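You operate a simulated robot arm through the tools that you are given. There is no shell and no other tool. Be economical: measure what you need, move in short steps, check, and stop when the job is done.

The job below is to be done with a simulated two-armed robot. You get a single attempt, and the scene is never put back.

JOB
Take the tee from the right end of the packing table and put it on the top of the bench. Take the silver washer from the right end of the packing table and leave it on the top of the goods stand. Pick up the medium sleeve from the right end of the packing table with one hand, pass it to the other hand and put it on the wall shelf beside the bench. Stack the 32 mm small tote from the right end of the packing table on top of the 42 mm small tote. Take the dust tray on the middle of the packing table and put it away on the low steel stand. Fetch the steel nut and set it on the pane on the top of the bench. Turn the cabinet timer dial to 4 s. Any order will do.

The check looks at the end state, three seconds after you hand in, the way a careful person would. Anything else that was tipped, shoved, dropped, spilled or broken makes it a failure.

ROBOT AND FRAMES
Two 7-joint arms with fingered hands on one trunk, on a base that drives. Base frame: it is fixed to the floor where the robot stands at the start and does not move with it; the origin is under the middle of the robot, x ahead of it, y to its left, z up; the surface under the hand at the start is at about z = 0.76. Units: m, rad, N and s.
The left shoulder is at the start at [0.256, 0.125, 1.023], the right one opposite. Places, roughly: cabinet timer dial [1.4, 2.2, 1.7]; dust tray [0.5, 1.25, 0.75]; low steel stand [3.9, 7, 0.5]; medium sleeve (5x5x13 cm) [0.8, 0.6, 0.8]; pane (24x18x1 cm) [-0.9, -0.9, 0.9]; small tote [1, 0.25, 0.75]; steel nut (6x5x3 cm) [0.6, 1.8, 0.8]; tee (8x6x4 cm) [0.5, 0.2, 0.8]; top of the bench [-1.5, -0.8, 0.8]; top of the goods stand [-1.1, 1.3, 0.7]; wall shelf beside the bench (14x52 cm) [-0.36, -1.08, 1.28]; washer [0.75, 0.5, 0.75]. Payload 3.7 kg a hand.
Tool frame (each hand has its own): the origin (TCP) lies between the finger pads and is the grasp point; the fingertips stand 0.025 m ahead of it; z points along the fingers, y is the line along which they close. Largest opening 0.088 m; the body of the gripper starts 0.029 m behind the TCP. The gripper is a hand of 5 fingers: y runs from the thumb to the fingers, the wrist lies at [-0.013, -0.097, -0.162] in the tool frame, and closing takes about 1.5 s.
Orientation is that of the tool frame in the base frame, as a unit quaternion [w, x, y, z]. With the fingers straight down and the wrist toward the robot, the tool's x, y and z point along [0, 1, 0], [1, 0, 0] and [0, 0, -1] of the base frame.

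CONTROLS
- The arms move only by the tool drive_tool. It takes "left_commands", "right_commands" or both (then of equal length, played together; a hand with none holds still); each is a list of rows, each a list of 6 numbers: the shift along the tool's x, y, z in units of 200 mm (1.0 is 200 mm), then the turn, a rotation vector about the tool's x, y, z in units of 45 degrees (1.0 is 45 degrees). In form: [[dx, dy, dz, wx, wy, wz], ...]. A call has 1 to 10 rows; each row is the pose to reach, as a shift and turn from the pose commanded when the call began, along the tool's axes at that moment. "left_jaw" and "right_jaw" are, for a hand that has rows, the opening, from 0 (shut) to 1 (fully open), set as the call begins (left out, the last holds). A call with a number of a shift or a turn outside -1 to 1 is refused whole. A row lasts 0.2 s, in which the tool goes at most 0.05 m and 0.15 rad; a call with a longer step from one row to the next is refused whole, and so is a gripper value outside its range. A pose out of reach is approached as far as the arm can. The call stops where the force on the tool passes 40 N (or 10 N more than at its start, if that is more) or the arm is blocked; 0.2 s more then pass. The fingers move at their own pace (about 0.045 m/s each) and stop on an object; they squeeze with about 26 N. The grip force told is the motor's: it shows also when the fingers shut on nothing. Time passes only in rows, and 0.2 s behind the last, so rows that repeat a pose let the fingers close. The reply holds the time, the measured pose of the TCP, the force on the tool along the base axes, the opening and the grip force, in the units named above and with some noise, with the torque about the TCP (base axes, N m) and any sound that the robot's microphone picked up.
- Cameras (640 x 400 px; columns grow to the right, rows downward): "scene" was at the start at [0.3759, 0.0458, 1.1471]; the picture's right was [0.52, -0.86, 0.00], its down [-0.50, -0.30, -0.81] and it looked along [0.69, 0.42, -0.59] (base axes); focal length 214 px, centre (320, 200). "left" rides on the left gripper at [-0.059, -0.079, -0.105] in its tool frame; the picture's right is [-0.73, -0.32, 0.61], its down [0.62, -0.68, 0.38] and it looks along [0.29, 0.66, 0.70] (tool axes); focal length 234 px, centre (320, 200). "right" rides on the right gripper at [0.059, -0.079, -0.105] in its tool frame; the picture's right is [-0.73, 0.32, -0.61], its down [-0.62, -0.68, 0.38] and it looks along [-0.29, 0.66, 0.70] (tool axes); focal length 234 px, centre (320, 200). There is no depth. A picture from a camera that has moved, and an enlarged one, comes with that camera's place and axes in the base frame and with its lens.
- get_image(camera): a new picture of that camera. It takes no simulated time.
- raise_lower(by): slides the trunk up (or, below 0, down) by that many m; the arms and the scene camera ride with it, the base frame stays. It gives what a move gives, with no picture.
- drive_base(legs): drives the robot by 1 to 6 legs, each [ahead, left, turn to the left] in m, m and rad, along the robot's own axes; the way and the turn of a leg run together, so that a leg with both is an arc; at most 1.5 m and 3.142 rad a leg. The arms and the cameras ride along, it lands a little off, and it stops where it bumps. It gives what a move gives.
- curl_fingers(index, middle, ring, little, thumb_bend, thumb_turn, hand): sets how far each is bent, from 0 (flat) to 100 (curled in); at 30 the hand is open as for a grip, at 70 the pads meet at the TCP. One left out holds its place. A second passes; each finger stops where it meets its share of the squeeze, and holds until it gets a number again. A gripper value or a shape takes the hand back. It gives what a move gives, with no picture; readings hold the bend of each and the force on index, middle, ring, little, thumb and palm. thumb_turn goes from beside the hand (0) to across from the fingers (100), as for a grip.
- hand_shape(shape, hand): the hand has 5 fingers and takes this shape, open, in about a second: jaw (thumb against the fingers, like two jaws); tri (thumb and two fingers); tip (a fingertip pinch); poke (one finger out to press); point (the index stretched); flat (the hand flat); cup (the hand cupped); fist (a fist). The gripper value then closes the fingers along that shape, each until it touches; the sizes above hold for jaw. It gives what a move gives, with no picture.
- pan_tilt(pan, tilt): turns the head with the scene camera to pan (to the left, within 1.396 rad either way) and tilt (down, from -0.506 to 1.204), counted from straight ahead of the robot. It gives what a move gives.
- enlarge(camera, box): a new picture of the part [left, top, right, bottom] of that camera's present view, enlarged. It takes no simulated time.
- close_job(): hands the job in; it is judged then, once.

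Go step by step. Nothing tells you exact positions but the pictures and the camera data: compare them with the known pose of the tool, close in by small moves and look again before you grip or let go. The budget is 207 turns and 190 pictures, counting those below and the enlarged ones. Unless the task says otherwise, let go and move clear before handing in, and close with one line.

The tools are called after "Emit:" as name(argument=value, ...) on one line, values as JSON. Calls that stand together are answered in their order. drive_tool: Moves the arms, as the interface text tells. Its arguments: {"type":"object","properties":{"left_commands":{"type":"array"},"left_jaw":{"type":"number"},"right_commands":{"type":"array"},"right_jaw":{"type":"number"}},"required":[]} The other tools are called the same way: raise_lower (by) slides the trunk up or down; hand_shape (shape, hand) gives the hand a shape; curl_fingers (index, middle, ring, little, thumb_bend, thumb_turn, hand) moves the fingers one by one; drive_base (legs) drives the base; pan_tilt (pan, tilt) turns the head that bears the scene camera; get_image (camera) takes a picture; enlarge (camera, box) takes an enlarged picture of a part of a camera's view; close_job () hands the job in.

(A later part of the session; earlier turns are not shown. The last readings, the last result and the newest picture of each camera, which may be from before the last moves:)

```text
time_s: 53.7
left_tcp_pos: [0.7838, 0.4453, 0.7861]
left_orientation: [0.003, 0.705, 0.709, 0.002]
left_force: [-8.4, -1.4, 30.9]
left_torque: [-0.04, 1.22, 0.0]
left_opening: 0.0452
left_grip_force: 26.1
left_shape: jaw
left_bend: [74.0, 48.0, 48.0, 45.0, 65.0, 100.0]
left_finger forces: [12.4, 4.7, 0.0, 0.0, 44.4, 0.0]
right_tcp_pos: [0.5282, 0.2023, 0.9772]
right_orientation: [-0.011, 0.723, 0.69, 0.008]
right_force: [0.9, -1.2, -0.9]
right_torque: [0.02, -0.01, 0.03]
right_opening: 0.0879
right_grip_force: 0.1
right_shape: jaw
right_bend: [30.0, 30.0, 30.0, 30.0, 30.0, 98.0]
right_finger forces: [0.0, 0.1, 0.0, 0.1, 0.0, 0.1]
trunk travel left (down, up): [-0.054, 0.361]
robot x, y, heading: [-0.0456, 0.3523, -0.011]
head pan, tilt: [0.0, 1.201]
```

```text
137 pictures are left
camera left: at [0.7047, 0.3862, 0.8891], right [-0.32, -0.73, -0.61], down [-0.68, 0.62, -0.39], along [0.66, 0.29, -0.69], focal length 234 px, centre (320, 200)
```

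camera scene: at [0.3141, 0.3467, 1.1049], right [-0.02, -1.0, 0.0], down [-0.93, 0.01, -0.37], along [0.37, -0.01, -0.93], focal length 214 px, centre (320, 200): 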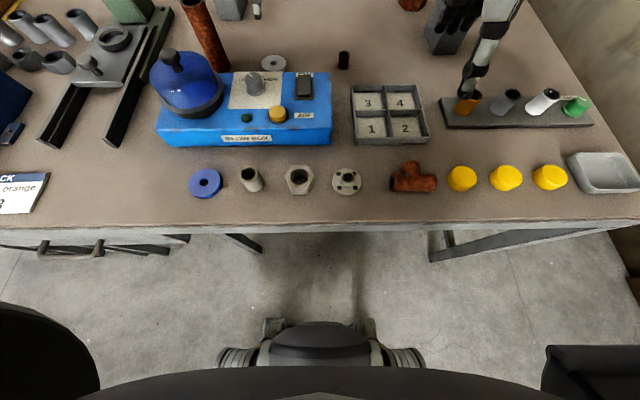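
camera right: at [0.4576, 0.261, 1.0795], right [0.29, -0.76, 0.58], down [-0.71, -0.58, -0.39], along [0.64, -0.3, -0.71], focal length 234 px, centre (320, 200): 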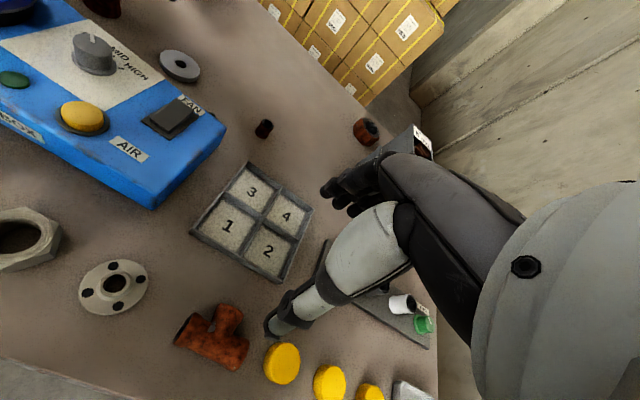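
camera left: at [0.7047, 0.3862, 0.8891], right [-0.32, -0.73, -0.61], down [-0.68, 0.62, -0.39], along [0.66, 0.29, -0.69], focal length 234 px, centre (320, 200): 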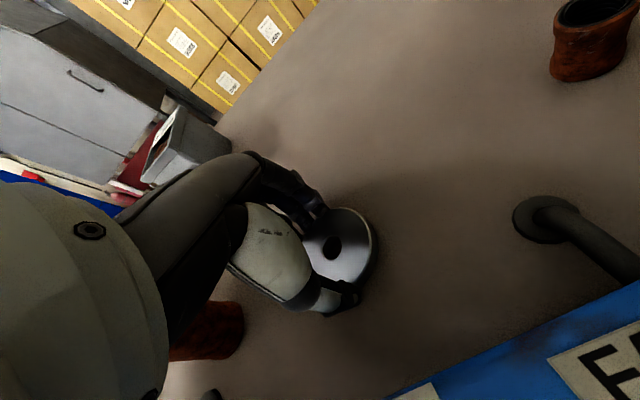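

Emit:
drive_tool(left_commands=[[0, 0, -0.05, 0, 0, 0], [0, 0, -0.12, 0, 0, 0], [0, 0, -0.2, 0, 0, 0], [0, 0, -0.2, 0, 0, 0]])

Emit:
enlarge(camera="left", box=[230, 140, 430, 340])

```text
time_s: 54.7
left_tcp_pos: [0.7863, 0.4463, 0.8172]
left_orientation: [0.0, 0.706, 0.708, 0.0]
left_force: [-0.8, 1.2, -1.3]
left_torque: [-0.02, 0.0, -0.03]
left_opening: 0.0445
left_grip_force: 25.7
left_shape: jaw
left_bend: [74.0, 46.0, 48.0, 45.0, 68.0, 100.0]
left_finger forces: [15.0, 7.4, 0.0, 0.0, 22.2, 0.0]
right_tcp_pos: [0.5304, 0.2025, 0.9741]
right_orientation: [-0.013, 0.724, 0.69, 0.006]
right_force: [-0.4, 0.0, -0.2]
right_torque: [-0.01, -0.01, 0.02]
right_opening: 0.0877
right_grip_force: 0.1
right_shape: jaw
right_bend: [30.0, 30.0, 30.0, 30.0, 30.0, 98.0]
right_finger forces: [0.0, 0.1, 0.1, 0.0, 0.0, 0.0]
trunk travel left (down, up): [-0.054, 0.361]
robot x, y, heading: [-0.0446, 0.348, -0.016]
head pan, tilt: [0.0, 1.201]
```

```text
2.00 times, centred on (330, 240) of left
camera zoom: at [0.7075, 0.387, 0.9219], right [-0.32, -0.73, -0.61], down [-0.68, 0.62, -0.38], along [0.65, 0.29, -0.7], focal length 468 px, centre (300, 120)
```

zoom: 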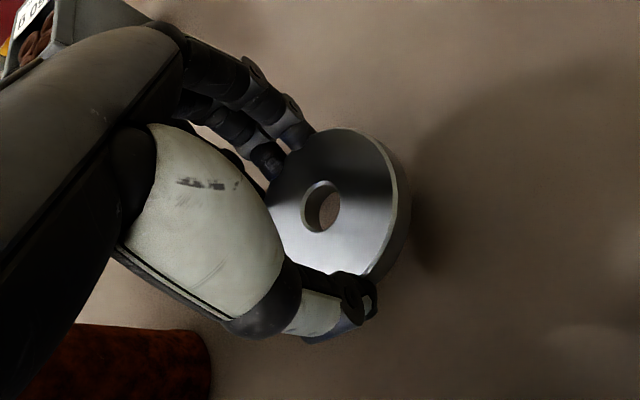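

The washer is lifted, clear of the table. I'll raise it, back off, then pick the tee with the right hand.

Emit:
drive_tool(left_commands=[[0, 0, -0.2, 0, 0, 0], [0, -0.1, -0.4, 0, 0, 0], [0, -0.2, -0.6, 0, 0, 0], [0, -0.3, -0.8, 0, 0, 0], [0, -0.4, -1.0, 0, 0, 0]])

Emit:
drive_base(legs=[[-0.15, 0, 0.015]])

Emit:
get_image(camera="right")

Emit:
get_image(camera="left")

```text
time_s: 55.9
left_tcp_pos: [0.7027, 0.4481, 1.0209]
left_orientation: [0.0, 0.706, 0.709, 0.0]
left_force: [0.9, -0.1, -0.8]
left_torque: [-0.01, -0.03, -0.02]
left_opening: 0.0444
left_grip_force: 26.4
left_shape: jaw
left_bend: [74.0, 46.0, 48.0, 45.0, 68.0, 100.0]
left_finger forces: [14.8, 7.5, 0.0, 0.0, 22.1, 0.0]
right_tcp_pos: [0.5299, 0.2028, 0.9753]
right_orientation: [-0.012, 0.724, 0.69, 0.007]
right_force: [0.3, -0.7, 0.2]
right_torque: [0.02, -0.02, 0.02]
right_opening: 0.0882
right_grip_force: 0.0
right_shape: jaw
right_bend: [30.0, 30.0, 30.0, 30.0, 30.0, 98.0]
right_finger forces: [0.1, 0.0, 0.0, 0.0, 0.1, 0.1]
trunk travel left (down, up): [-0.054, 0.361]
robot x, y, heading: [-0.045, 0.35, -0.015]
head pan, tilt: [0.0, 1.201]
```

```text
time_s: 57.3
left_tcp_pos: [0.5583, 0.4577, 1.0202]
left_orientation: [0.0, 0.702, 0.712, -0.001]
left_force: [-0.1, 0.6, -1.6]
left_torque: [0.03, -0.03, 0.02]
left_opening: 0.0444
left_grip_force: 26.4
left_shape: jaw
left_bend: [74.0, 46.0, 48.0, 45.0, 68.0, 100.0]
left_finger forces: [14.8, 7.4, 0.0, 0.0, 22.2, 0.1]
right_tcp_pos: [0.3887, 0.2108, 0.9751]
right_orientation: [-0.013, 0.719, 0.695, 0.006]
right_force: [0.1, 0.1, -0.7]
right_torque: [0.05, -0.01, 0.0]
right_opening: 0.0879
right_grip_force: 0.1
right_shape: jaw
right_bend: [30.0, 30.0, 30.0, 30.0, 30.0, 98.0]
right_finger forces: [0.1, 0.0, 0.0, 0.1, 0.0, 0.0]
trunk travel left (down, up): [-0.054, 0.361]
robot x, y, heading: [-0.192, 0.3543, -0.0]
head pan, tilt: [0.0, 1.201]
```

```text
135 pictures are left
camera right: at [0.3125, 0.2676, 1.0811], right [0.3, -0.75, 0.58], down [-0.71, -0.59, -0.39], along [0.64, -0.29, -0.71], focal length 234 px, centre (320, 200)
```

right: 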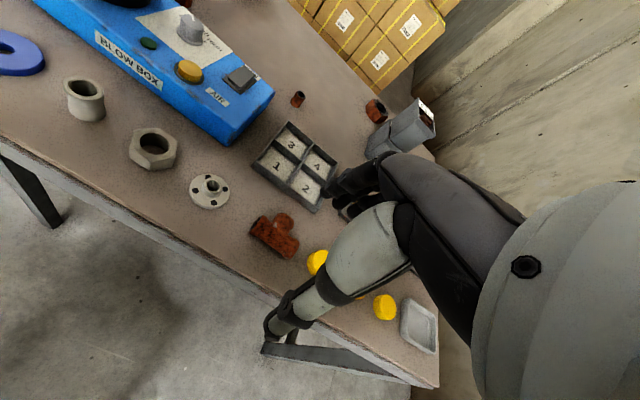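

```text
134 pictures are left
camera left: at [0.481, 0.398, 1.1246], right [-0.31, -0.73, -0.61], down [-0.69, 0.61, -0.38], along [0.65, 0.3, -0.7], focal length 234 px, centre (320, 200)
```

left: 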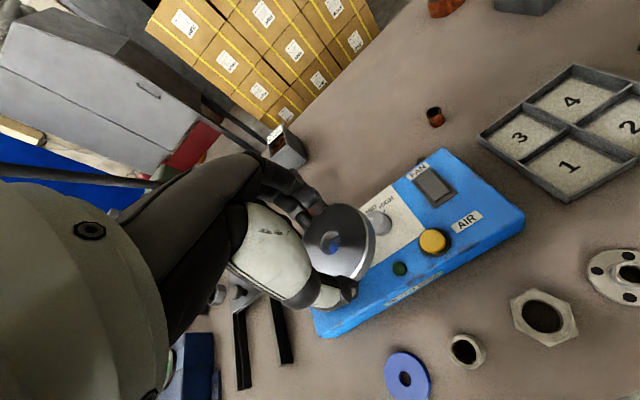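

Emit:
drive_tool(right_commands=[[-0.03, 0.12, 0, 0, 0, 0], [-0.06, 0.24, 0.1, 0, 0, 0], [-0.09, 0.36, 0.22, 0, 0, 0], [-0.11, 0.45, 0.38, 0, 0, 0], [-0.11, 0.45, 0.55, 0, 0, 0]])

Emit:
get_image(camera="right")

Emit:
enlarge(camera="scene", box=[320, 0, 560, 150])

```text
time_s: 58.5
left_tcp_pos: [0.5588, 0.4569, 1.0207]
left_orientation: [0.0, 0.701, 0.713, 0.0]
left_force: [-0.1, -1.1, -2.0]
left_torque: [0.01, 0.0, -0.03]
left_opening: 0.0441
left_grip_force: 26.0
left_shape: jaw
left_bend: [74.0, 46.0, 48.0, 45.0, 68.0, 100.0]
left_finger forces: [14.8, 7.6, 0.0, 0.0, 22.1, 0.1]
right_tcp_pos: [0.4775, 0.1873, 0.8635]
right_orientation: [-0.012, 0.719, 0.695, 0.007]
right_force: [-0.2, 0.0, 0.3]
right_torque: [0.01, -0.01, 0.0]
right_opening: 0.0881
right_grip_force: 0.2
right_shape: jaw
right_bend: [30.0, 30.0, 30.0, 30.0, 30.0, 98.0]
right_finger forces: [0.1, 0.0, 0.0, 0.1, 0.1, 0.0]
trunk travel left (down, up): [-0.054, 0.361]
robot x, y, heading: [-0.1916, 0.3526, -0.007]
head pan, tilt: [0.0, 1.201]
```

```text
133 pictures are left
camera right: at [0.4018, 0.2454, 0.9705], right [0.3, -0.75, 0.58], down [-0.71, -0.59, -0.39], along [0.64, -0.29, -0.71], focal length 234 px, centre (320, 200)
```

right: 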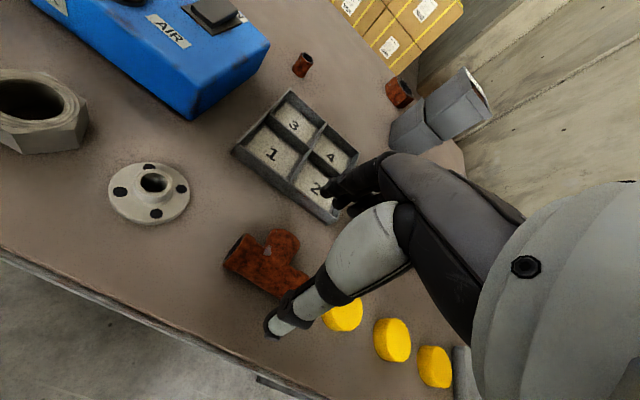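

```text
2.67 times, centred on (440, 75) of scene
camera zoom: at [0.1687, 0.3519, 1.1056], right [0.0, -1.0, 0.0], down [-0.93, 0.0, -0.37], along [0.37, 0.0, -0.93], focal length 572 px, centre (0, 533)
```

zoom: 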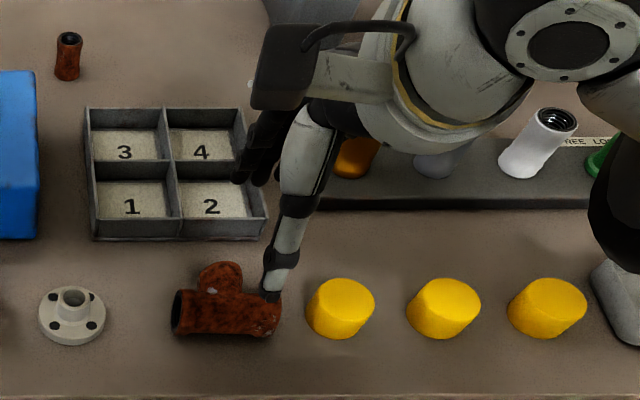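

Emit:
drive_tool(right_commands=[[0, 0, 0.12, 0, 0, 0], [0, 0, 0.24, 0, 0, 0], [0, 0, 0.36, 0, 0, 0], [0, 0, 0.38, 0, 0, 0]])

Emit:
get_image(camera="right")

Emit:
enlarge(camera="scene", box=[320, 0, 560, 150])

```text
time_s: 59.5
left_tcp_pos: [0.5589, 0.4575, 1.021]
left_orientation: [0.0, 0.701, 0.713, 0.0]
left_force: [1.1, 0.4, -2.0]
left_torque: [0.03, -0.05, 0.0]
left_opening: 0.0443
left_grip_force: 25.7
left_shape: jaw
left_bend: [74.0, 46.0, 48.0, 45.0, 68.0, 100.0]
left_finger forces: [14.8, 7.4, 0.0, 0.0, 22.1, 0.0]
right_tcp_pos: [0.4764, 0.1908, 0.7871]
right_orientation: [-0.012, 0.72, 0.694, 0.005]
right_force: [1.0, -0.2, -0.5]
right_torque: [0.0, -0.01, -0.04]
right_opening: 0.0879
right_grip_force: 0.0
right_shape: jaw
right_bend: [30.0, 30.0, 30.0, 30.0, 30.0, 98.0]
right_finger forces: [0.0, 0.1, 0.0, 0.0, 0.1, 0.0]
trunk travel left (down, up): [-0.054, 0.361]
robot x, y, heading: [-0.1914, 0.357, 0.001]
head pan, tilt: [0.0, 1.201]
```

```text
131 pictures are left
camera right: at [0.4006, 0.2488, 0.8933], right [0.3, -0.75, 0.58], down [-0.71, -0.59, -0.39], along [0.64, -0.29, -0.71], focal length 234 px, centre (320, 200)
```

right: 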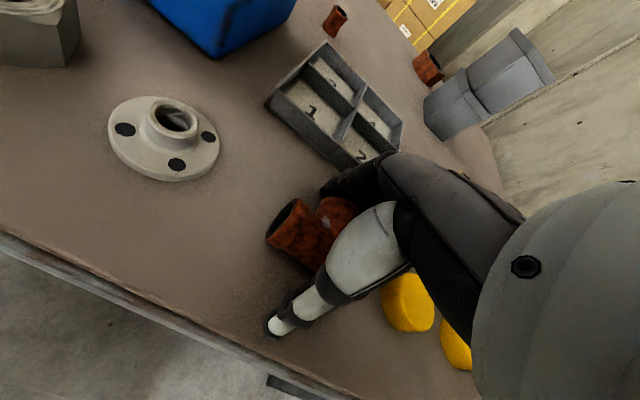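

```text
2.67 times, centred on (440, 75) of scene
camera zoom: at [0.1684, 0.352, 1.1058], right [0.0, -1.0, 0.0], down [-0.93, 0.0, -0.37], along [0.37, 0.0, -0.93], focal length 572 px, centre (0, 533)
```

zoom: 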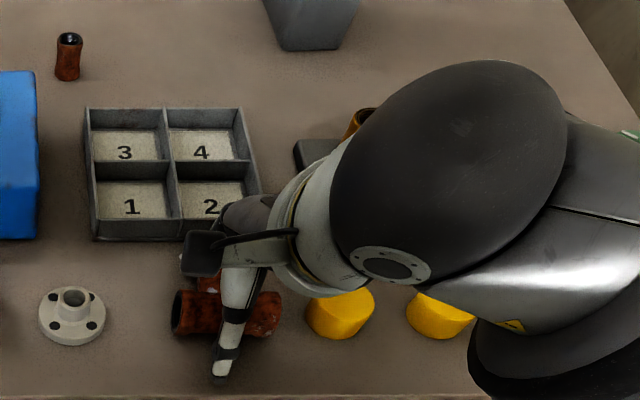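

No contact and well placed, so I'll close the right hand on the tee.

Emit:
drive_tool(right_commands=[[0, 0, 0, 0, 0, 0], [0, 0, 0, 0, 0, 0], [0, 0, 0, 0, 0, 0], [0, 0, 0, 0, 0, 0], [0, 0, 0, 0, 0, 0], [0, 0, 0, 0, 0, 0], [0, 0, 0, 0, 0, 0], [0, 0, 0, 0, 0, 0]], right_jaw=0)

Emit:
drive_tool(right_commands=[[0, 0, -0.1, 0, 0, 0], [0, 0, -0.25, 0, 0, 0], [0, 0, -0.4, 0, 0, 0], [0, 0, -0.4, 0, 0, 0]])

Emit:
get_image(camera="right")

```text
time_s: 61.3
left_tcp_pos: [0.56, 0.4579, 1.0195]
left_orientation: [0.0, 0.701, 0.713, 0.0]
left_force: [1.2, 0.3, -1.6]
left_torque: [0.0, 0.0, -0.01]
left_opening: 0.0447
left_grip_force: 26.3
left_shape: jaw
left_bend: [74.0, 46.0, 48.0, 45.0, 68.0, 100.0]
left_finger forces: [14.8, 7.4, 0.0, 0.0, 22.1, 0.1]
right_tcp_pos: [0.4764, 0.1914, 0.7864]
right_orientation: [-0.013, 0.72, 0.694, 0.007]
right_force: [0.4, 0.5, -0.1]
right_torque: [0.0, -0.06, 0.0]
right_opening: 0.0446
right_grip_force: 25.9
right_shape: jaw
right_bend: [27.0, 36.0, 34.0, 43.0, 74.0, 100.0]
right_finger forces: [13.7, 7.4, 3.0, 0.0, 22.6, 0.1]
trunk travel left (down, up): [-0.054, 0.361]
robot x, y, heading: [-0.1887, 0.3522, -0.002]
head pan, tilt: [0.0, 1.201]
```

```text
time_s: 62.3
left_tcp_pos: [0.5592, 0.4584, 1.0197]
left_orientation: [0.0, 0.701, 0.713, 0.0]
left_force: [0.4, -0.6, -1.7]
left_torque: [0.0, 0.03, -0.01]
left_opening: 0.0446
left_grip_force: 26.1
left_shape: jaw
left_bend: [74.0, 46.0, 48.0, 45.0, 68.0, 100.0]
left_finger forces: [14.8, 7.4, 0.0, 0.0, 22.1, 0.1]
right_tcp_pos: [0.4767, 0.1842, 0.8692]
right_orientation: [-0.013, 0.719, 0.695, 0.005]
right_force: [1.2, 1.2, -2.7]
right_torque: [0.01, -0.01, 0.0]
right_opening: 0.0445
right_grip_force: 25.7
right_shape: jaw
right_bend: [27.0, 37.0, 34.0, 43.0, 74.0, 100.0]
right_finger forces: [13.5, 6.5, 3.0, 0.0, 22.6, 0.0]
trunk travel left (down, up): [-0.054, 0.361]
robot x, y, heading: [-0.1907, 0.3535, 0.0]
head pan, tilt: [0.0, 1.201]
```

```text
129 pictures are left
camera right: at [0.4009, 0.2416, 0.9766], right [0.3, -0.75, 0.58], down [-0.71, -0.59, -0.39], along [0.64, -0.29, -0.71], focal length 234 px, centre (320, 200)
```

right: 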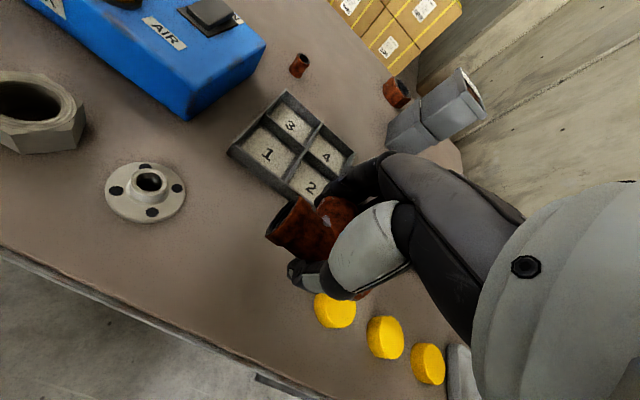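

Tee lifted. I'll raise it, back away from the table and look left toward the goods stand.

Emit:
drive_tool(right_commands=[[0, 0, -0.2, 0, 0, 0], [0, 0, -0.4, 0, 0, 0], [0, 0, -0.6, 0, 0, 0], [0, 0, -0.8, 0, 0, 0], [0, 0, -0.9, 0, 0, 0]])

Emit:
pan_tilt(pan=1.35, tilt=0.4)

Emit:
get_image(camera="scene")

Emit:
get_image(camera="left")

```text
time_s: 63.5
left_tcp_pos: [0.5592, 0.458, 1.0195]
left_orientation: [0.0, 0.701, 0.713, -0.001]
left_force: [-0.8, 0.3, -1.6]
left_torque: [0.03, 0.02, -0.06]
left_opening: 0.0442
left_grip_force: 26.2
left_shape: jaw
left_bend: [74.0, 46.0, 48.0, 45.0, 68.0, 100.0]
left_finger forces: [14.8, 7.3, 0.0, 0.0, 22.2, 0.1]
right_tcp_pos: [0.4782, 0.1836, 1.0504]
right_orientation: [-0.013, 0.719, 0.695, 0.006]
right_force: [-0.6, -0.2, -3.1]
right_torque: [0.04, 0.0, -0.03]
right_opening: 0.0443
right_grip_force: 26.2
right_shape: jaw
right_bend: [27.0, 37.0, 34.0, 43.0, 75.0, 100.0]
right_finger forces: [13.6, 6.6, 3.1, 0.1, 22.5, 0.0]
trunk travel left (down, up): [-0.054, 0.361]
robot x, y, heading: [-0.1884, 0.3531, -0.005]
head pan, tilt: [0.0, 1.201]
```

```text
time_s: 65.0
left_tcp_pos: [0.5598, 0.4575, 1.0198]
left_orientation: [0.0, 0.702, 0.712, 0.0]
left_force: [-0.2, -0.2, -1.3]
left_torque: [0.01, -0.01, 0.0]
left_opening: 0.0444
left_grip_force: 26.3
left_shape: jaw
left_bend: [74.0, 46.0, 48.0, 45.0, 68.0, 100.0]
left_finger forces: [14.8, 7.4, 0.0, 0.1, 22.0, 0.0]
right_tcp_pos: [0.4777, 0.1843, 1.0499]
right_orientation: [-0.014, 0.719, 0.694, 0.005]
right_force: [0.2, -0.3, -3.3]
right_torque: [0.01, 0.02, 0.01]
right_opening: 0.0442
right_grip_force: 26.3
right_shape: jaw
right_bend: [27.0, 37.0, 34.0, 43.0, 75.0, 100.0]
right_finger forces: [13.5, 6.7, 3.1, 0.0, 22.6, 0.0]
trunk travel left (down, up): [-0.054, 0.361]
robot x, y, heading: [-0.19, 0.3513, -0.002]
head pan, tilt: [1.349, 0.4]
```

```text
128 pictures are left
camera scene: at [0.1327, 0.4424, 1.1678], right [0.97, -0.22, 0.0], down [-0.09, -0.38, -0.92], along [0.21, 0.9, -0.39], focal length 214 px, centre (320, 200)
```

scene: 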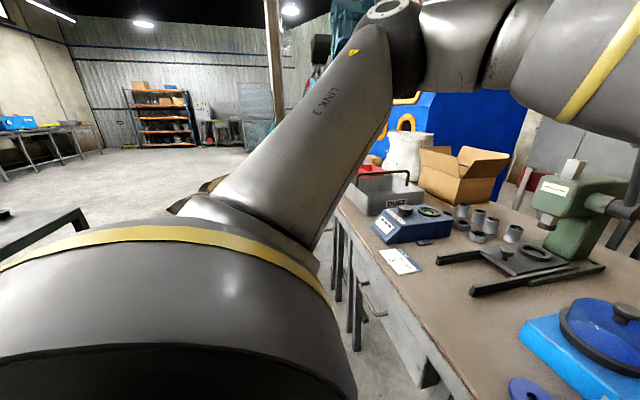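

```text
127 pictures are left
camera left: at [0.4819, 0.3979, 1.124], right [-0.31, -0.73, -0.61], down [-0.69, 0.61, -0.38], along [0.65, 0.3, -0.7], focal length 234 px, centre (320, 200)
```

left: 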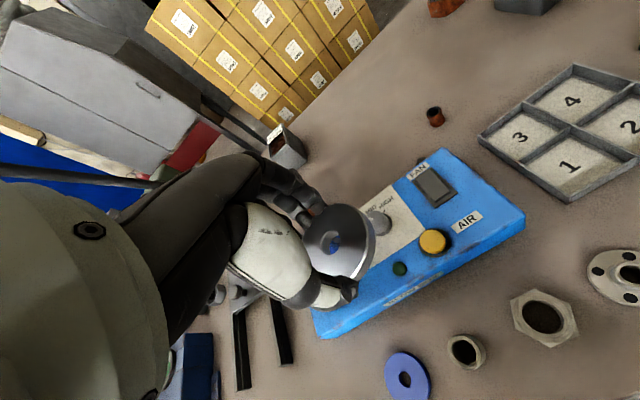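

Emit:
drive_base(legs=[[-0.3, 0, 0], [0, 0, 1.3]])

Emit:
pan_tilt(pan=0.6, tilt=0.5)

Emit:
get_image(camera="scene")

```text
time_s: 70.2
left_tcp_pos: [-0.3765, 1.1019, 1.0202]
left_orientation: [-0.001, 0.141, 0.99, 0.0]
left_force: [0.2, -0.3, -1.8]
left_torque: [-0.03, 0.01, -0.01]
left_opening: 0.044
left_grip_force: 26.2
left_shape: jaw
left_bend: [74.0, 46.0, 48.0, 45.0, 68.0, 100.0]
left_finger forces: [14.8, 7.4, 0.0, 0.1, 21.8, 0.0]
right_tcp_pos: [-0.1396, 0.9426, 1.0498]
right_orientation: [-0.014, 0.166, 0.986, -0.003]
right_force: [0.2, -0.8, -2.4]
right_torque: [-0.01, 0.04, 0.01]
right_opening: 0.0439
right_grip_force: 25.5
right_shape: jaw
right_bend: [27.0, 37.0, 34.0, 43.0, 75.0, 100.0]
right_finger forces: [13.2, 6.5, 3.1, 0.0, 22.2, 0.0]
trunk travel left (down, up): [-0.054, 0.361]
robot x, y, heading: [-0.4968, 0.3523, 1.27]
head pan, tilt: [1.349, 0.4]
```

```text
time_s: 71.3
left_tcp_pos: [-0.3761, 1.1007, 1.0195]
left_orientation: [0.001, 0.141, 0.99, 0.0]
left_force: [-0.5, -0.6, -1.1]
left_torque: [-0.02, 0.0, 0.03]
left_opening: 0.0441
left_grip_force: 25.8
left_shape: jaw
left_bend: [74.0, 46.0, 48.0, 45.0, 68.0, 100.0]
left_finger forces: [14.7, 7.4, 0.0, 0.0, 21.8, 0.0]
right_tcp_pos: [-0.1399, 0.9432, 1.0498]
right_orientation: [-0.014, 0.166, 0.986, -0.003]
right_force: [-0.5, 0.5, -2.9]
right_torque: [-0.02, 0.01, 0.0]
right_opening: 0.044
right_grip_force: 26.0
right_shape: jaw
right_bend: [27.0, 37.0, 34.0, 43.0, 75.0, 100.0]
right_finger forces: [13.3, 6.5, 3.2, 0.0, 22.3, 0.1]
trunk travel left (down, up): [-0.054, 0.361]
robot x, y, heading: [-0.4946, 0.3521, 1.266]
head pan, tilt: [0.6, 0.499]
```

```text
126 pictures are left
camera scene: at [-0.4323, 0.7288, 1.1586], right [0.96, 0.3, 0.0], down [0.14, -0.46, -0.88], along [-0.26, 0.84, -0.48], focal length 214 px, centre (320, 200)
```

scene: 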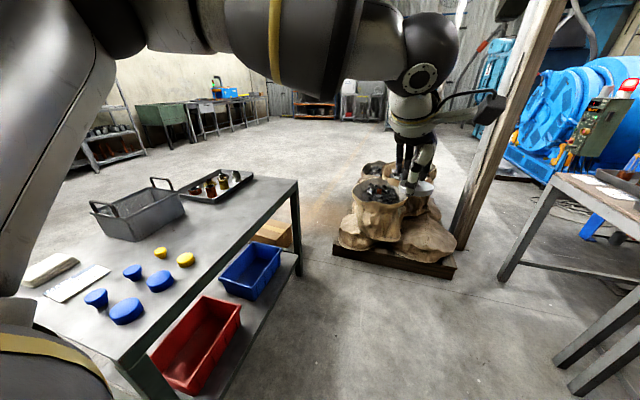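

The goods stand's right edge is x≈−0.86 from y 0.81 to 1.71, and there is free space near [−0.97, 1.28]. I'll move the base and turn toward it.

Emit:
drive_base(legs=[[0.06, 0.13, 0], [0, 0, 0.43]])

Emit:
pan_tilt(pan=0.35, tilt=0.7)

Emit:
get_image(camera="scene")

Emit:
get_image(camera="left")

```text
time_s: 74.3
left_tcp_pos: [-0.7939, 1.1795, 1.0183]
left_orientation: [0.0, -0.067, 0.998, 0.0]
left_force: [0.1, 0.0, -0.9]
left_torque: [0.02, 0.01, 0.03]
left_opening: 0.0438
left_grip_force: 26.1
left_shape: jaw
left_bend: [74.0, 46.0, 48.0, 45.0, 68.0, 100.0]
left_finger forces: [14.7, 7.1, 0.0, 0.0, 21.7, 0.0]
right_tcp_pos: [-0.511, 1.1316, 1.0499]
right_orientation: [-0.013, -0.042, 0.999, -0.006]
right_force: [-0.3, -0.1, -3.6]
right_torque: [-0.02, 0.0, 0.03]
right_opening: 0.0441
right_grip_force: 26.3
right_shape: jaw
right_bend: [27.0, 37.0, 34.0, 43.0, 75.0, 100.0]
right_finger forces: [13.3, 6.3, 3.1, 0.0, 22.3, 0.0]
trunk travel left (down, up): [-0.054, 0.361]
robot x, y, heading: [-0.5982, 0.4514, 1.69]
head pan, tilt: [0.6, 0.499]
```

```text
time_s: 75.1
left_tcp_pos: [-0.7924, 1.1805, 1.0194]
left_orientation: [0.001, -0.067, 0.998, 0.0]
left_force: [-0.2, -0.3, -1.3]
left_torque: [0.04, 0.04, -0.01]
left_opening: 0.0441
left_grip_force: 25.7
left_shape: jaw
left_bend: [74.0, 46.0, 48.0, 45.0, 68.0, 100.0]
left_finger forces: [14.7, 7.2, 0.1, 0.1, 21.7, 0.0]
right_tcp_pos: [-0.5102, 1.1323, 1.0493]
right_orientation: [-0.013, -0.042, 0.999, -0.006]
right_force: [0.7, -0.3, -2.8]
right_torque: [-0.02, 0.06, -0.03]
right_opening: 0.0441
right_grip_force: 25.9
right_shape: jaw
right_bend: [27.0, 37.0, 34.0, 43.0, 75.0, 100.0]
right_finger forces: [13.3, 6.4, 3.1, 0.1, 22.3, 0.0]
trunk travel left (down, up): [-0.054, 0.361]
robot x, y, heading: [-0.5978, 0.4461, 1.689]
head pan, tilt: [0.351, 0.7]
```

```text
125 pictures are left
camera scene: at [-0.6705, 0.8253, 1.141], right [0.89, 0.45, 0.0], down [0.29, -0.58, -0.77], along [-0.34, 0.68, -0.64], focal length 214 px, centre (320, 200)
```

scene: 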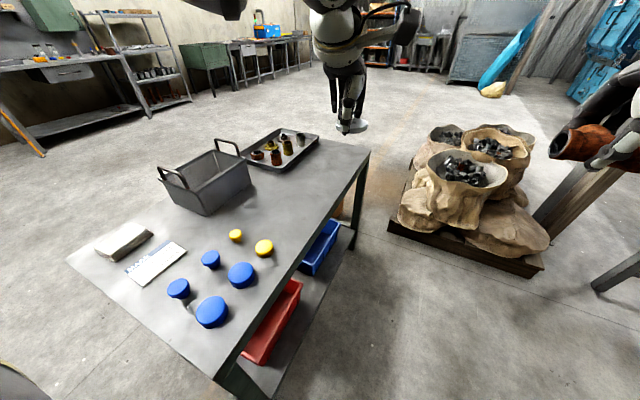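

```text
124 pictures are left
camera left: at [-0.7227, 1.111, 1.124], right [0.76, -0.22, -0.61], down [-0.53, -0.76, -0.38], along [-0.38, 0.61, -0.7], focal length 234 px, centre (320, 200)
```

left: 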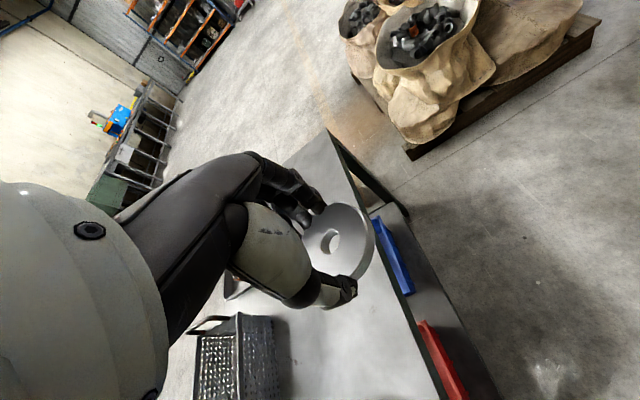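

Emit:
drive_tool(left_commands=[[0.2, 0.1, 0, 0, 0, 0], [0.4, 0.2, 0, 0, 0, 0], [0.6, 0.3, 0, 0, 0, 0], [0.79, 0.41, 0, 0, 0, 0], [0.79, 0.41, 0.2, 0, 0, 0], [0.79, 0.41, 0.4, 0, 0, 0], [0.79, 0.41, 0.6, 0, 0, 0], [0.79, 0.41, 0.8, 0, 0, 0], [0.79, 0.41, 1.0, 0, 0, 0]])

Emit:
get_image(camera="scene")

Emit:
get_image(camera="left")

```text
time_s: 77.1
left_tcp_pos: [-0.9587, 1.2411, 0.8172]
left_orientation: [0.0, -0.067, 0.998, -0.001]
left_force: [0.4, 0.5, -2.1]
left_torque: [0.01, 0.0, 0.02]
left_opening: 0.0438
left_grip_force: 25.5
left_shape: jaw
left_bend: [74.0, 46.0, 48.0, 45.0, 69.0, 100.0]
left_finger forces: [14.5, 7.3, 0.0, 0.0, 21.6, 0.0]
right_tcp_pos: [-0.5109, 1.1339, 1.0488]
right_orientation: [-0.013, -0.042, 0.999, -0.007]
right_force: [0.3, 0.8, -3.8]
right_torque: [-0.05, 0.01, -0.01]
right_opening: 0.0438
right_grip_force: 26.3
right_shape: jaw
right_bend: [27.0, 37.0, 34.0, 43.0, 75.0, 100.0]
right_finger forces: [13.4, 6.5, 3.1, 0.1, 22.2, 0.0]
trunk travel left (down, up): [-0.054, 0.361]
robot x, y, heading: [-0.6023, 0.4508, 1.69]
head pan, tilt: [0.351, 0.7]
```

```text
123 pictures are left
camera scene: at [-0.6707, 0.8262, 1.1405], right [0.89, 0.45, 0.0], down [0.29, -0.58, -0.76], along [-0.34, 0.68, -0.65], focal length 214 px, centre (320, 200)
```

scene: 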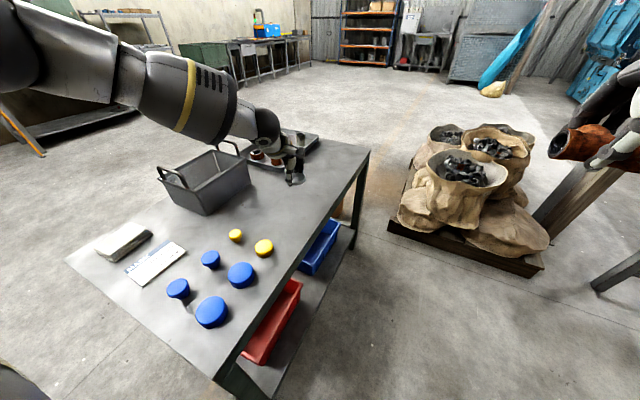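

```text
122 pictures are left
camera left: at [-0.8904, 1.1701, 0.9219], right [0.76, -0.22, -0.61], down [-0.53, -0.76, -0.38], along [-0.38, 0.61, -0.7], focal length 234 px, centre (320, 200)
```

left: 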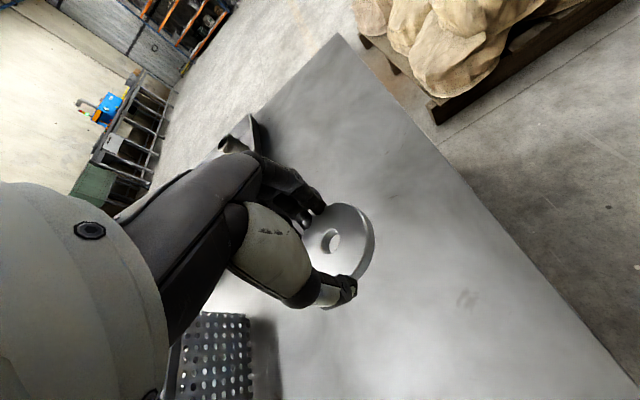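

Emit:
drive_tool(left_commands=[[0, 0, 0.2, 0, 0, 0], [0, 0, 0.36, 0, 0, 0], [0, 0, 0.4, 0, 0, 0], [0, 0, 0.42, 0, 0, 0], [0, 0, 0.44, 0, 0, 0], [0, 0, 0.46, 0, 0, 0]])

Emit:
get_image(camera="left")

Emit:
enlarge(camera="scene", box=[120, 90, 360, 240])

```text
time_s: 78.5
left_tcp_pos: [-0.959, 1.242, 0.7271]
left_orientation: [-0.001, -0.067, 0.998, 0.0]
left_force: [0.3, 0.8, -2.0]
left_torque: [-0.02, -0.01, -0.02]
left_opening: 0.0437
left_grip_force: 25.9
left_shape: jaw
left_bend: [74.0, 46.0, 48.0, 45.0, 69.0, 100.0]
left_finger forces: [14.5, 7.2, 0.1, 0.0, 21.6, 0.0]
right_tcp_pos: [-0.5114, 1.134, 1.049]
right_orientation: [-0.013, -0.041, 0.999, -0.005]
right_force: [0.5, 0.4, -2.8]
right_torque: [-0.05, 0.03, -0.01]
right_opening: 0.0438
right_grip_force: 25.8
right_shape: jaw
right_bend: [27.0, 37.0, 34.0, 43.0, 75.0, 100.0]
right_finger forces: [13.3, 6.6, 3.1, 0.1, 22.2, 0.0]
trunk travel left (down, up): [-0.054, 0.361]
robot x, y, heading: [-0.5984, 0.4507, 1.685]
head pan, tilt: [0.351, 0.7]
```

```text
121 pictures are left
camera left: at [-0.8899, 1.1707, 0.8319], right [0.76, -0.22, -0.61], down [-0.53, -0.76, -0.38], along [-0.38, 0.61, -0.7], focal length 234 px, centre (320, 200)
```

left: 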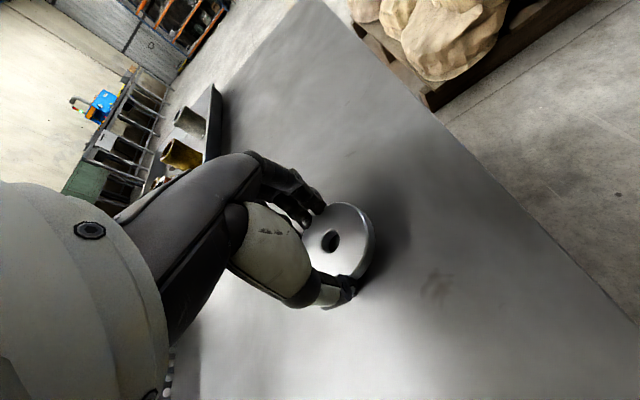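

```text
2.67 times, centred on (240, 165) of scene
camera zoom: at [-0.6705, 0.8254, 1.1409], right [0.89, 0.45, 0.0], down [0.29, -0.58, -0.76], along [-0.34, 0.68, -0.64], focal length 572 px, centre (533, 293)
```

zoom: 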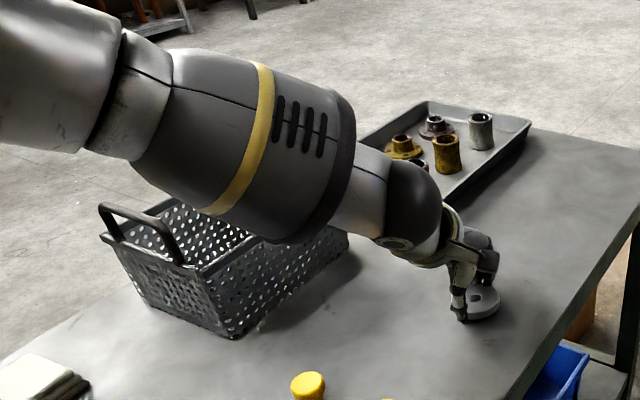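

Emit:
drive_tool(left_commands=[[0, 0, 0.015, 0, 0, 0], [0, 0, 0.03, 0, 0, 0], [0, 0, 0.045, 0, 0, 0], [0, 0, 0.045, 0, 0, 0]])

Emit:
enlarge(camera="scene", box=[250, 140, 350, 220])

```text
time_s: 79.5
left_tcp_pos: [-0.9576, 1.2403, 0.7265]
left_orientation: [0.0, -0.066, 0.998, 0.004]
left_force: [-0.2, -0.1, 27.6]
left_torque: [-0.82, -0.12, -0.01]
left_opening: 0.0443
left_grip_force: 26.0
left_shape: jaw
left_bend: [74.0, 45.0, 48.0, 45.0, 70.0, 100.0]
left_finger forces: [15.7, 8.0, 0.0, 0.1, 50.0, 0.0]
right_tcp_pos: [-0.512, 1.1303, 1.0535]
right_orientation: [-0.013, -0.042, 0.999, -0.005]
right_force: [0.3, 0.3, -3.8]
right_torque: [0.0, 0.01, -0.01]
right_opening: 0.0437
right_grip_force: 25.9
right_shape: jaw
right_bend: [27.0, 37.0, 34.0, 43.0, 75.0, 100.0]
right_finger forces: [13.3, 6.6, 3.1, 0.1, 22.5, 0.0]
trunk travel left (down, up): [-0.054, 0.361]
robot x, y, heading: [-0.599, 0.4503, 1.686]
head pan, tilt: [0.351, 0.7]
```

```text
5.00 times, centred on (300, 180) of scene
camera zoom: at [-0.6691, 0.8221, 1.1427], right [0.89, 0.45, 0.0], down [0.29, -0.57, -0.77], along [-0.34, 0.68, -0.64], focal length 1072 px, centre (420, 300)
```

zoom: 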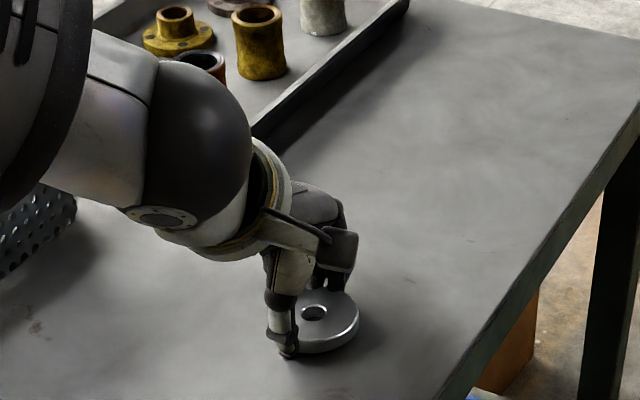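

The washer is resting on the stand. I'll ease off, open and lift.

Emit:
drive_tool(left_commands=[[0, 0, -0.03, 0, 0, 0], [0, 0, -0.03, 0, 0, 0], [0, 0, -0.03, 0, 0, 0], [0, 0, -0.03, 0, 0, 0], [0, 0, -0.03, 0, 0, 0], [0, 0, -0.03, 0, 0, 0], [0, 0, -0.03, 0, 0, 0]], left_jaw=1)

Emit:
get_image(camera="left")

Emit:
drive_tool(left_commands=[[0, 0, -0.1, 0, 0, 0], [0, 0, -0.25, 0, 0, 0], [0, 0, -0.45, 0, 0, 0], [0, 0, -0.65, 0, 0, 0], [0, 0, -0.85, 0, 0, 0]])

Emit:
get_image(camera="left")

```text
time_s: 81.1
left_tcp_pos: [-0.9596, 1.2396, 0.7247]
left_orientation: [0.001, -0.067, 0.998, 0.001]
left_force: [0.9, -1.2, 6.7]
left_torque: [0.21, 0.06, 0.01]
left_opening: 0.0861
left_grip_force: 0.0
left_shape: jaw
left_bend: [30.0, 30.0, 30.0, 30.0, 30.0, 98.0]
left_finger forces: [0.0, 6.1, 0.0, 0.0, 0.0, 0.0]
right_tcp_pos: [-0.5112, 1.1321, 1.0499]
right_orientation: [-0.013, -0.042, 0.999, -0.006]
right_force: [0.2, -0.2, -2.4]
right_torque: [-0.01, 0.05, -0.01]
right_opening: 0.0438
right_grip_force: 26.5
right_shape: jaw
right_bend: [27.0, 37.0, 34.0, 43.0, 75.0, 100.0]
right_finger forces: [13.3, 6.5, 3.1, 0.0, 22.3, 0.0]
trunk travel left (down, up): [-0.054, 0.361]
robot x, y, heading: [-0.5956, 0.4495, 1.687]
head pan, tilt: [0.351, 0.7]
```

```text
118 pictures are left
camera left: at [-0.8908, 1.1704, 0.8295], right [0.76, -0.22, -0.61], down [-0.53, -0.76, -0.38], along [-0.38, 0.61, -0.7], focal length 234 px, centre (320, 200)
```

left: 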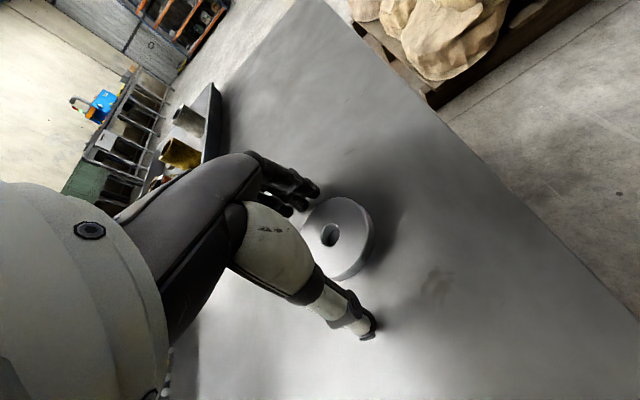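

```text
time_s: 82.3
left_tcp_pos: [-0.9599, 1.2396, 0.8985]
left_orientation: [0.0, -0.067, 0.998, 0.0]
left_force: [-0.1, -0.1, -0.4]
left_torque: [0.03, 0.0, -0.03]
left_opening: 0.0876
left_grip_force: 0.0
left_shape: jaw
left_bend: [30.0, 30.0, 30.0, 30.0, 30.0, 98.0]
left_finger forces: [0.0, 0.0, 0.0, 0.1, 0.1, 0.0]
right_tcp_pos: [-0.5108, 1.132, 1.049]
right_orientation: [-0.013, -0.041, 0.999, -0.005]
right_force: [0.1, 0.1, -2.9]
right_torque: [0.0, 0.02, 0.02]
right_opening: 0.0439
right_grip_force: 26.1
right_shape: jaw
right_bend: [27.0, 37.0, 34.0, 43.0, 75.0, 100.0]
right_finger forces: [13.3, 6.4, 3.2, 0.1, 22.2, 0.1]
trunk travel left (down, up): [-0.054, 0.361]
robot x, y, heading: [-0.5957, 0.4499, 1.69]
head pan, tilt: [0.351, 0.7]
```

```text
117 pictures are left
camera left: at [-0.8908, 1.1696, 1.0011], right [0.76, -0.22, -0.61], down [-0.53, -0.76, -0.38], along [-0.38, 0.61, -0.7], focal length 234 px, centre (320, 200)
```

left: 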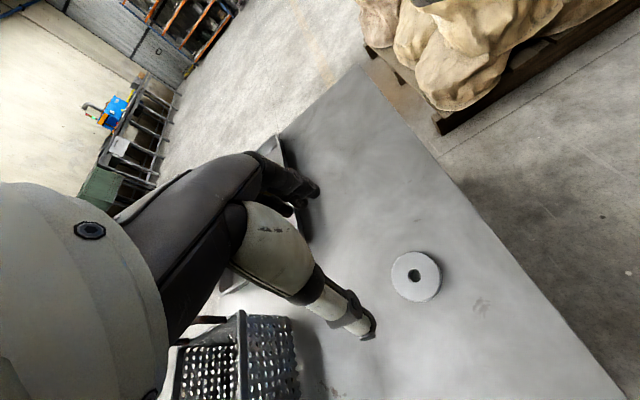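

The washer is placed. I'll tuck the left arm, then turn right toward the bench.

Emit:
drive_tool(left_commands=[[-0.2, -0.1, -0.2, 0, 0, 0], [-0.4, -0.2, -0.4, 0, 0, 0], [-0.6, -0.3, -0.6, 0, 0, 0], [-0.79, -0.45, -0.8, 0, 0, 0]])

Emit:
drive_base(legs=[[-0.1, 0, 0], [0, 0, -2.3]])

Emit:
pan_tilt(pan=-0.5, tilt=0.4)

Emit:
get_image(camera="scene")

```text
refused: row 1 steps farther than a row can; nothing moved
```

```text
time_s: 89.0
left_tcp_pos: [0.2237, 0.0398, 0.8943]
left_orientation: [0.0, 0.899, 0.438, 0.0]
left_force: [0.0, -0.4, -0.4]
left_torque: [0.01, 0.02, 0.01]
left_opening: 0.0879
left_grip_force: 0.1
left_shape: jaw
left_bend: [30.0, 30.0, 30.0, 30.0, 30.0, 98.0]
left_finger forces: [0.0, 0.1, 0.1, 0.0, 0.0, 0.0]
right_tcp_pos: [-0.174, -0.1975, 1.0495]
right_orientation: [-0.011, 0.91, 0.415, 0.01]
right_force: [0.5, 0.2, -2.2]
right_torque: [0.04, 0.01, -0.05]
right_opening: 0.0433
right_grip_force: 26.0
right_shape: jaw
right_bend: [27.0, 37.0, 35.0, 43.0, 75.0, 100.0]
right_finger forces: [13.0, 6.2, 3.3, 0.1, 21.7, 0.0]
trunk travel left (down, up): [-0.054, 0.361]
robot x, y, heading: [-0.5856, 0.3522, -0.686]
head pan, tilt: [0.351, 0.7]
```

```text
time_s: 90.2
left_tcp_pos: [0.2239, 0.0394, 0.8963]
left_orientation: [0.0, 0.899, 0.438, 0.0]
left_force: [-0.3, 0.0, -0.4]
left_torque: [0.03, -0.01, 0.0]
left_opening: 0.0877
left_grip_force: 0.1
left_shape: jaw
left_bend: [30.0, 30.0, 30.0, 30.0, 30.0, 98.0]
left_finger forces: [0.0, 0.0, 0.0, 0.0, 0.1, 0.1]
right_tcp_pos: [-0.1735, -0.1967, 1.0499]
right_orientation: [-0.01, 0.909, 0.416, 0.01]
right_force: [0.3, 0.1, -3.2]
right_torque: [0.05, -0.01, 0.01]
right_opening: 0.0435
right_grip_force: 25.6
right_shape: jaw
right_bend: [27.0, 37.0, 35.0, 43.0, 75.0, 100.0]
right_finger forces: [13.0, 6.3, 3.2, 0.0, 21.8, 0.0]
trunk travel left (down, up): [-0.054, 0.361]
robot x, y, heading: [-0.588, 0.349, -0.684]
head pan, tilt: [-0.499, 0.4]
```

```text
116 pictures are left
camera scene: at [-0.318, 0.0783, 1.1678], right [-0.93, -0.38, 0.0], down [-0.15, 0.36, -0.92], along [0.35, -0.85, -0.39], focal length 214 px, centre (320, 200)
```

scene: 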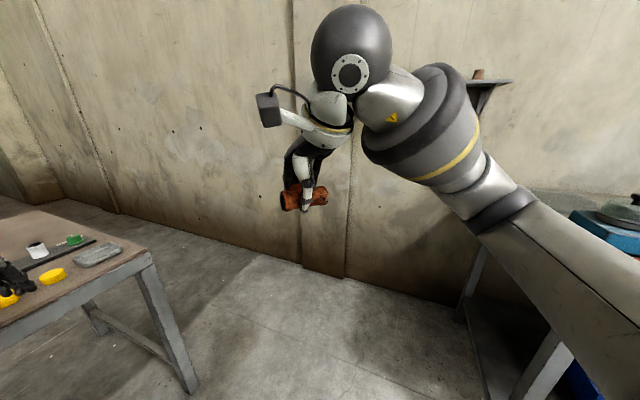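

Emit:
drive_tool(left_commands=[[-0.15, -0.08, -0.14, 0, 0, 0], [-0.3, -0.16, -0.28, 0, 0, 0], [-0.45, -0.24, -0.42, 0, 0, 0], [-0.6, -0.32, -0.56, 0, 0, 0], [-0.75, -0.4, -0.7, 0, 0, 0]])

Emit:
drive_base(legs=[[-0.2, 0, 0], [0, 0, -0.7]])

Emit:
pan_tilt(pan=-0.2, tilt=0.4)

Emit:
get_image(camera="scene")

Emit:
get_image(camera="right")

```text
time_s: 91.4
left_tcp_pos: [0.0666, -0.0252, 1.0343]
left_orientation: [0.001, 0.899, 0.439, -0.001]
left_force: [-0.4, 0.3, -0.2]
left_torque: [-0.01, 0.0, 0.01]
left_opening: 0.0876
left_grip_force: 0.0
left_shape: jaw
left_bend: [30.0, 30.0, 30.0, 30.0, 30.0, 98.0]
left_finger forces: [0.1, 0.1, 0.0, 0.0, 0.1, 0.1]
right_tcp_pos: [-0.1741, -0.1958, 1.0497]
right_orientation: [-0.01, 0.91, 0.415, 0.01]
right_force: [-0.8, -0.2, -3.1]
right_torque: [0.02, 0.0, 0.0]
right_opening: 0.0434
right_grip_force: 26.0
right_shape: jaw
right_bend: [27.0, 37.0, 35.0, 43.0, 75.0, 100.0]
right_finger forces: [13.0, 6.3, 3.0, 0.1, 21.8, 0.1]
trunk travel left (down, up): [-0.054, 0.361]
robot x, y, heading: [-0.5892, 0.3551, -0.681]
head pan, tilt: [-0.499, 0.4]
```

```text
time_s: 94.9
left_tcp_pos: [-0.4907, -0.2366, 1.0352]
left_orientation: [0.0, 0.995, 0.099, 0.0]
left_force: [-0.5, -0.8, 0.2]
left_torque: [0.01, 0.01, 0.01]
left_opening: 0.0877
left_grip_force: 0.1
left_shape: jaw
left_bend: [30.0, 30.0, 30.0, 30.0, 30.0, 98.0]
left_finger forces: [0.0, 0.0, 0.0, 0.0, 0.0, 0.0]
right_tcp_pos: [-0.7854, -0.2083, 1.0486]
right_orientation: [-0.006, 0.997, 0.074, 0.013]
right_force: [0.0, -1.5, -3.0]
right_torque: [0.05, -0.06, 0.0]
right_opening: 0.0433
right_grip_force: 26.2
right_shape: jaw
right_bend: [27.0, 37.0, 35.0, 43.0, 75.0, 100.0]
right_finger forces: [12.8, 6.3, 3.0, 0.1, 21.7, 0.0]
trunk travel left (down, up): [-0.054, 0.361]
robot x, y, heading: [-0.7382, 0.4818, -1.389]
head pan, tilt: [-0.499, 0.4]
```

```text
time_s: 95.7
left_tcp_pos: [-0.4905, -0.235, 1.035]
left_orientation: [0.0, 0.995, 0.098, 0.0]
left_force: [0.3, -0.4, 1.1]
left_torque: [-0.02, 0.0, -0.02]
left_opening: 0.088
left_grip_force: 0.0
left_shape: jaw
left_bend: [30.0, 30.0, 30.0, 30.0, 30.0, 98.0]
left_finger forces: [0.1, 0.0, 0.1, 0.0, 0.0, 0.0]
right_tcp_pos: [-0.7859, -0.2061, 1.0493]
right_orientation: [-0.006, 0.997, 0.074, 0.013]
right_force: [0.5, -0.7, -2.6]
right_torque: [0.01, -0.02, 0.01]
right_opening: 0.0434
right_grip_force: 26.1
right_shape: jaw
right_bend: [27.0, 37.0, 35.0, 43.0, 75.0, 100.0]
right_finger forces: [12.8, 6.3, 3.0, 0.1, 21.7, 0.0]
trunk travel left (down, up): [-0.054, 0.361]
robot x, y, heading: [-0.744, 0.4776, -1.389]
head pan, tilt: [-0.201, 0.4]
```

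```text
115 pictures are left
camera scene: at [-0.6893, 0.0914, 1.1678], right [-1.0, 0.02, 0.0], down [0.01, 0.39, -0.92], along [-0.02, -0.92, -0.39], focal length 214 px, centre (320, 200)
```

scene: 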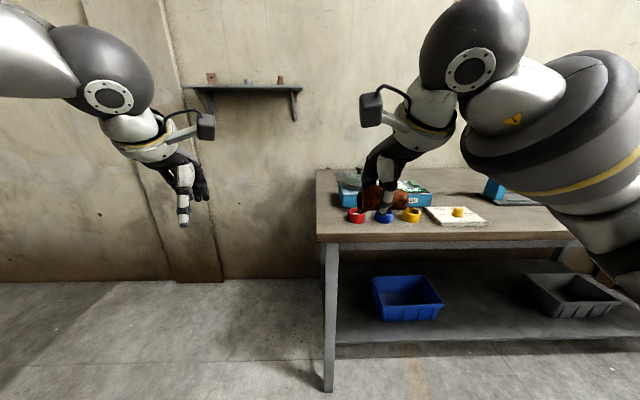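

```text
114 pictures are left
camera right: at [-0.7415, -0.124, 1.1564], right [-0.68, -0.44, 0.58], down [-0.71, 0.59, -0.39], along [-0.17, -0.68, -0.71], focal length 234 px, centre (320, 200)
```

right: 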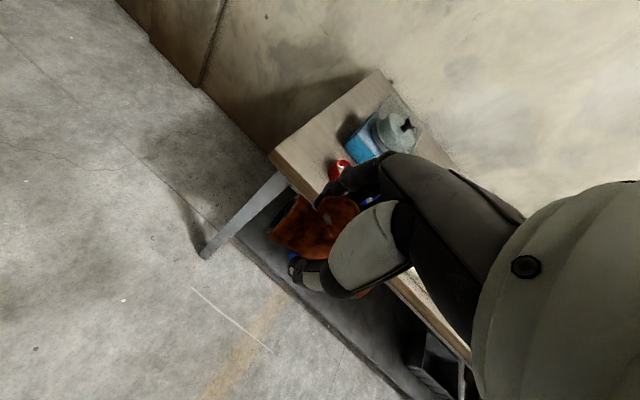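

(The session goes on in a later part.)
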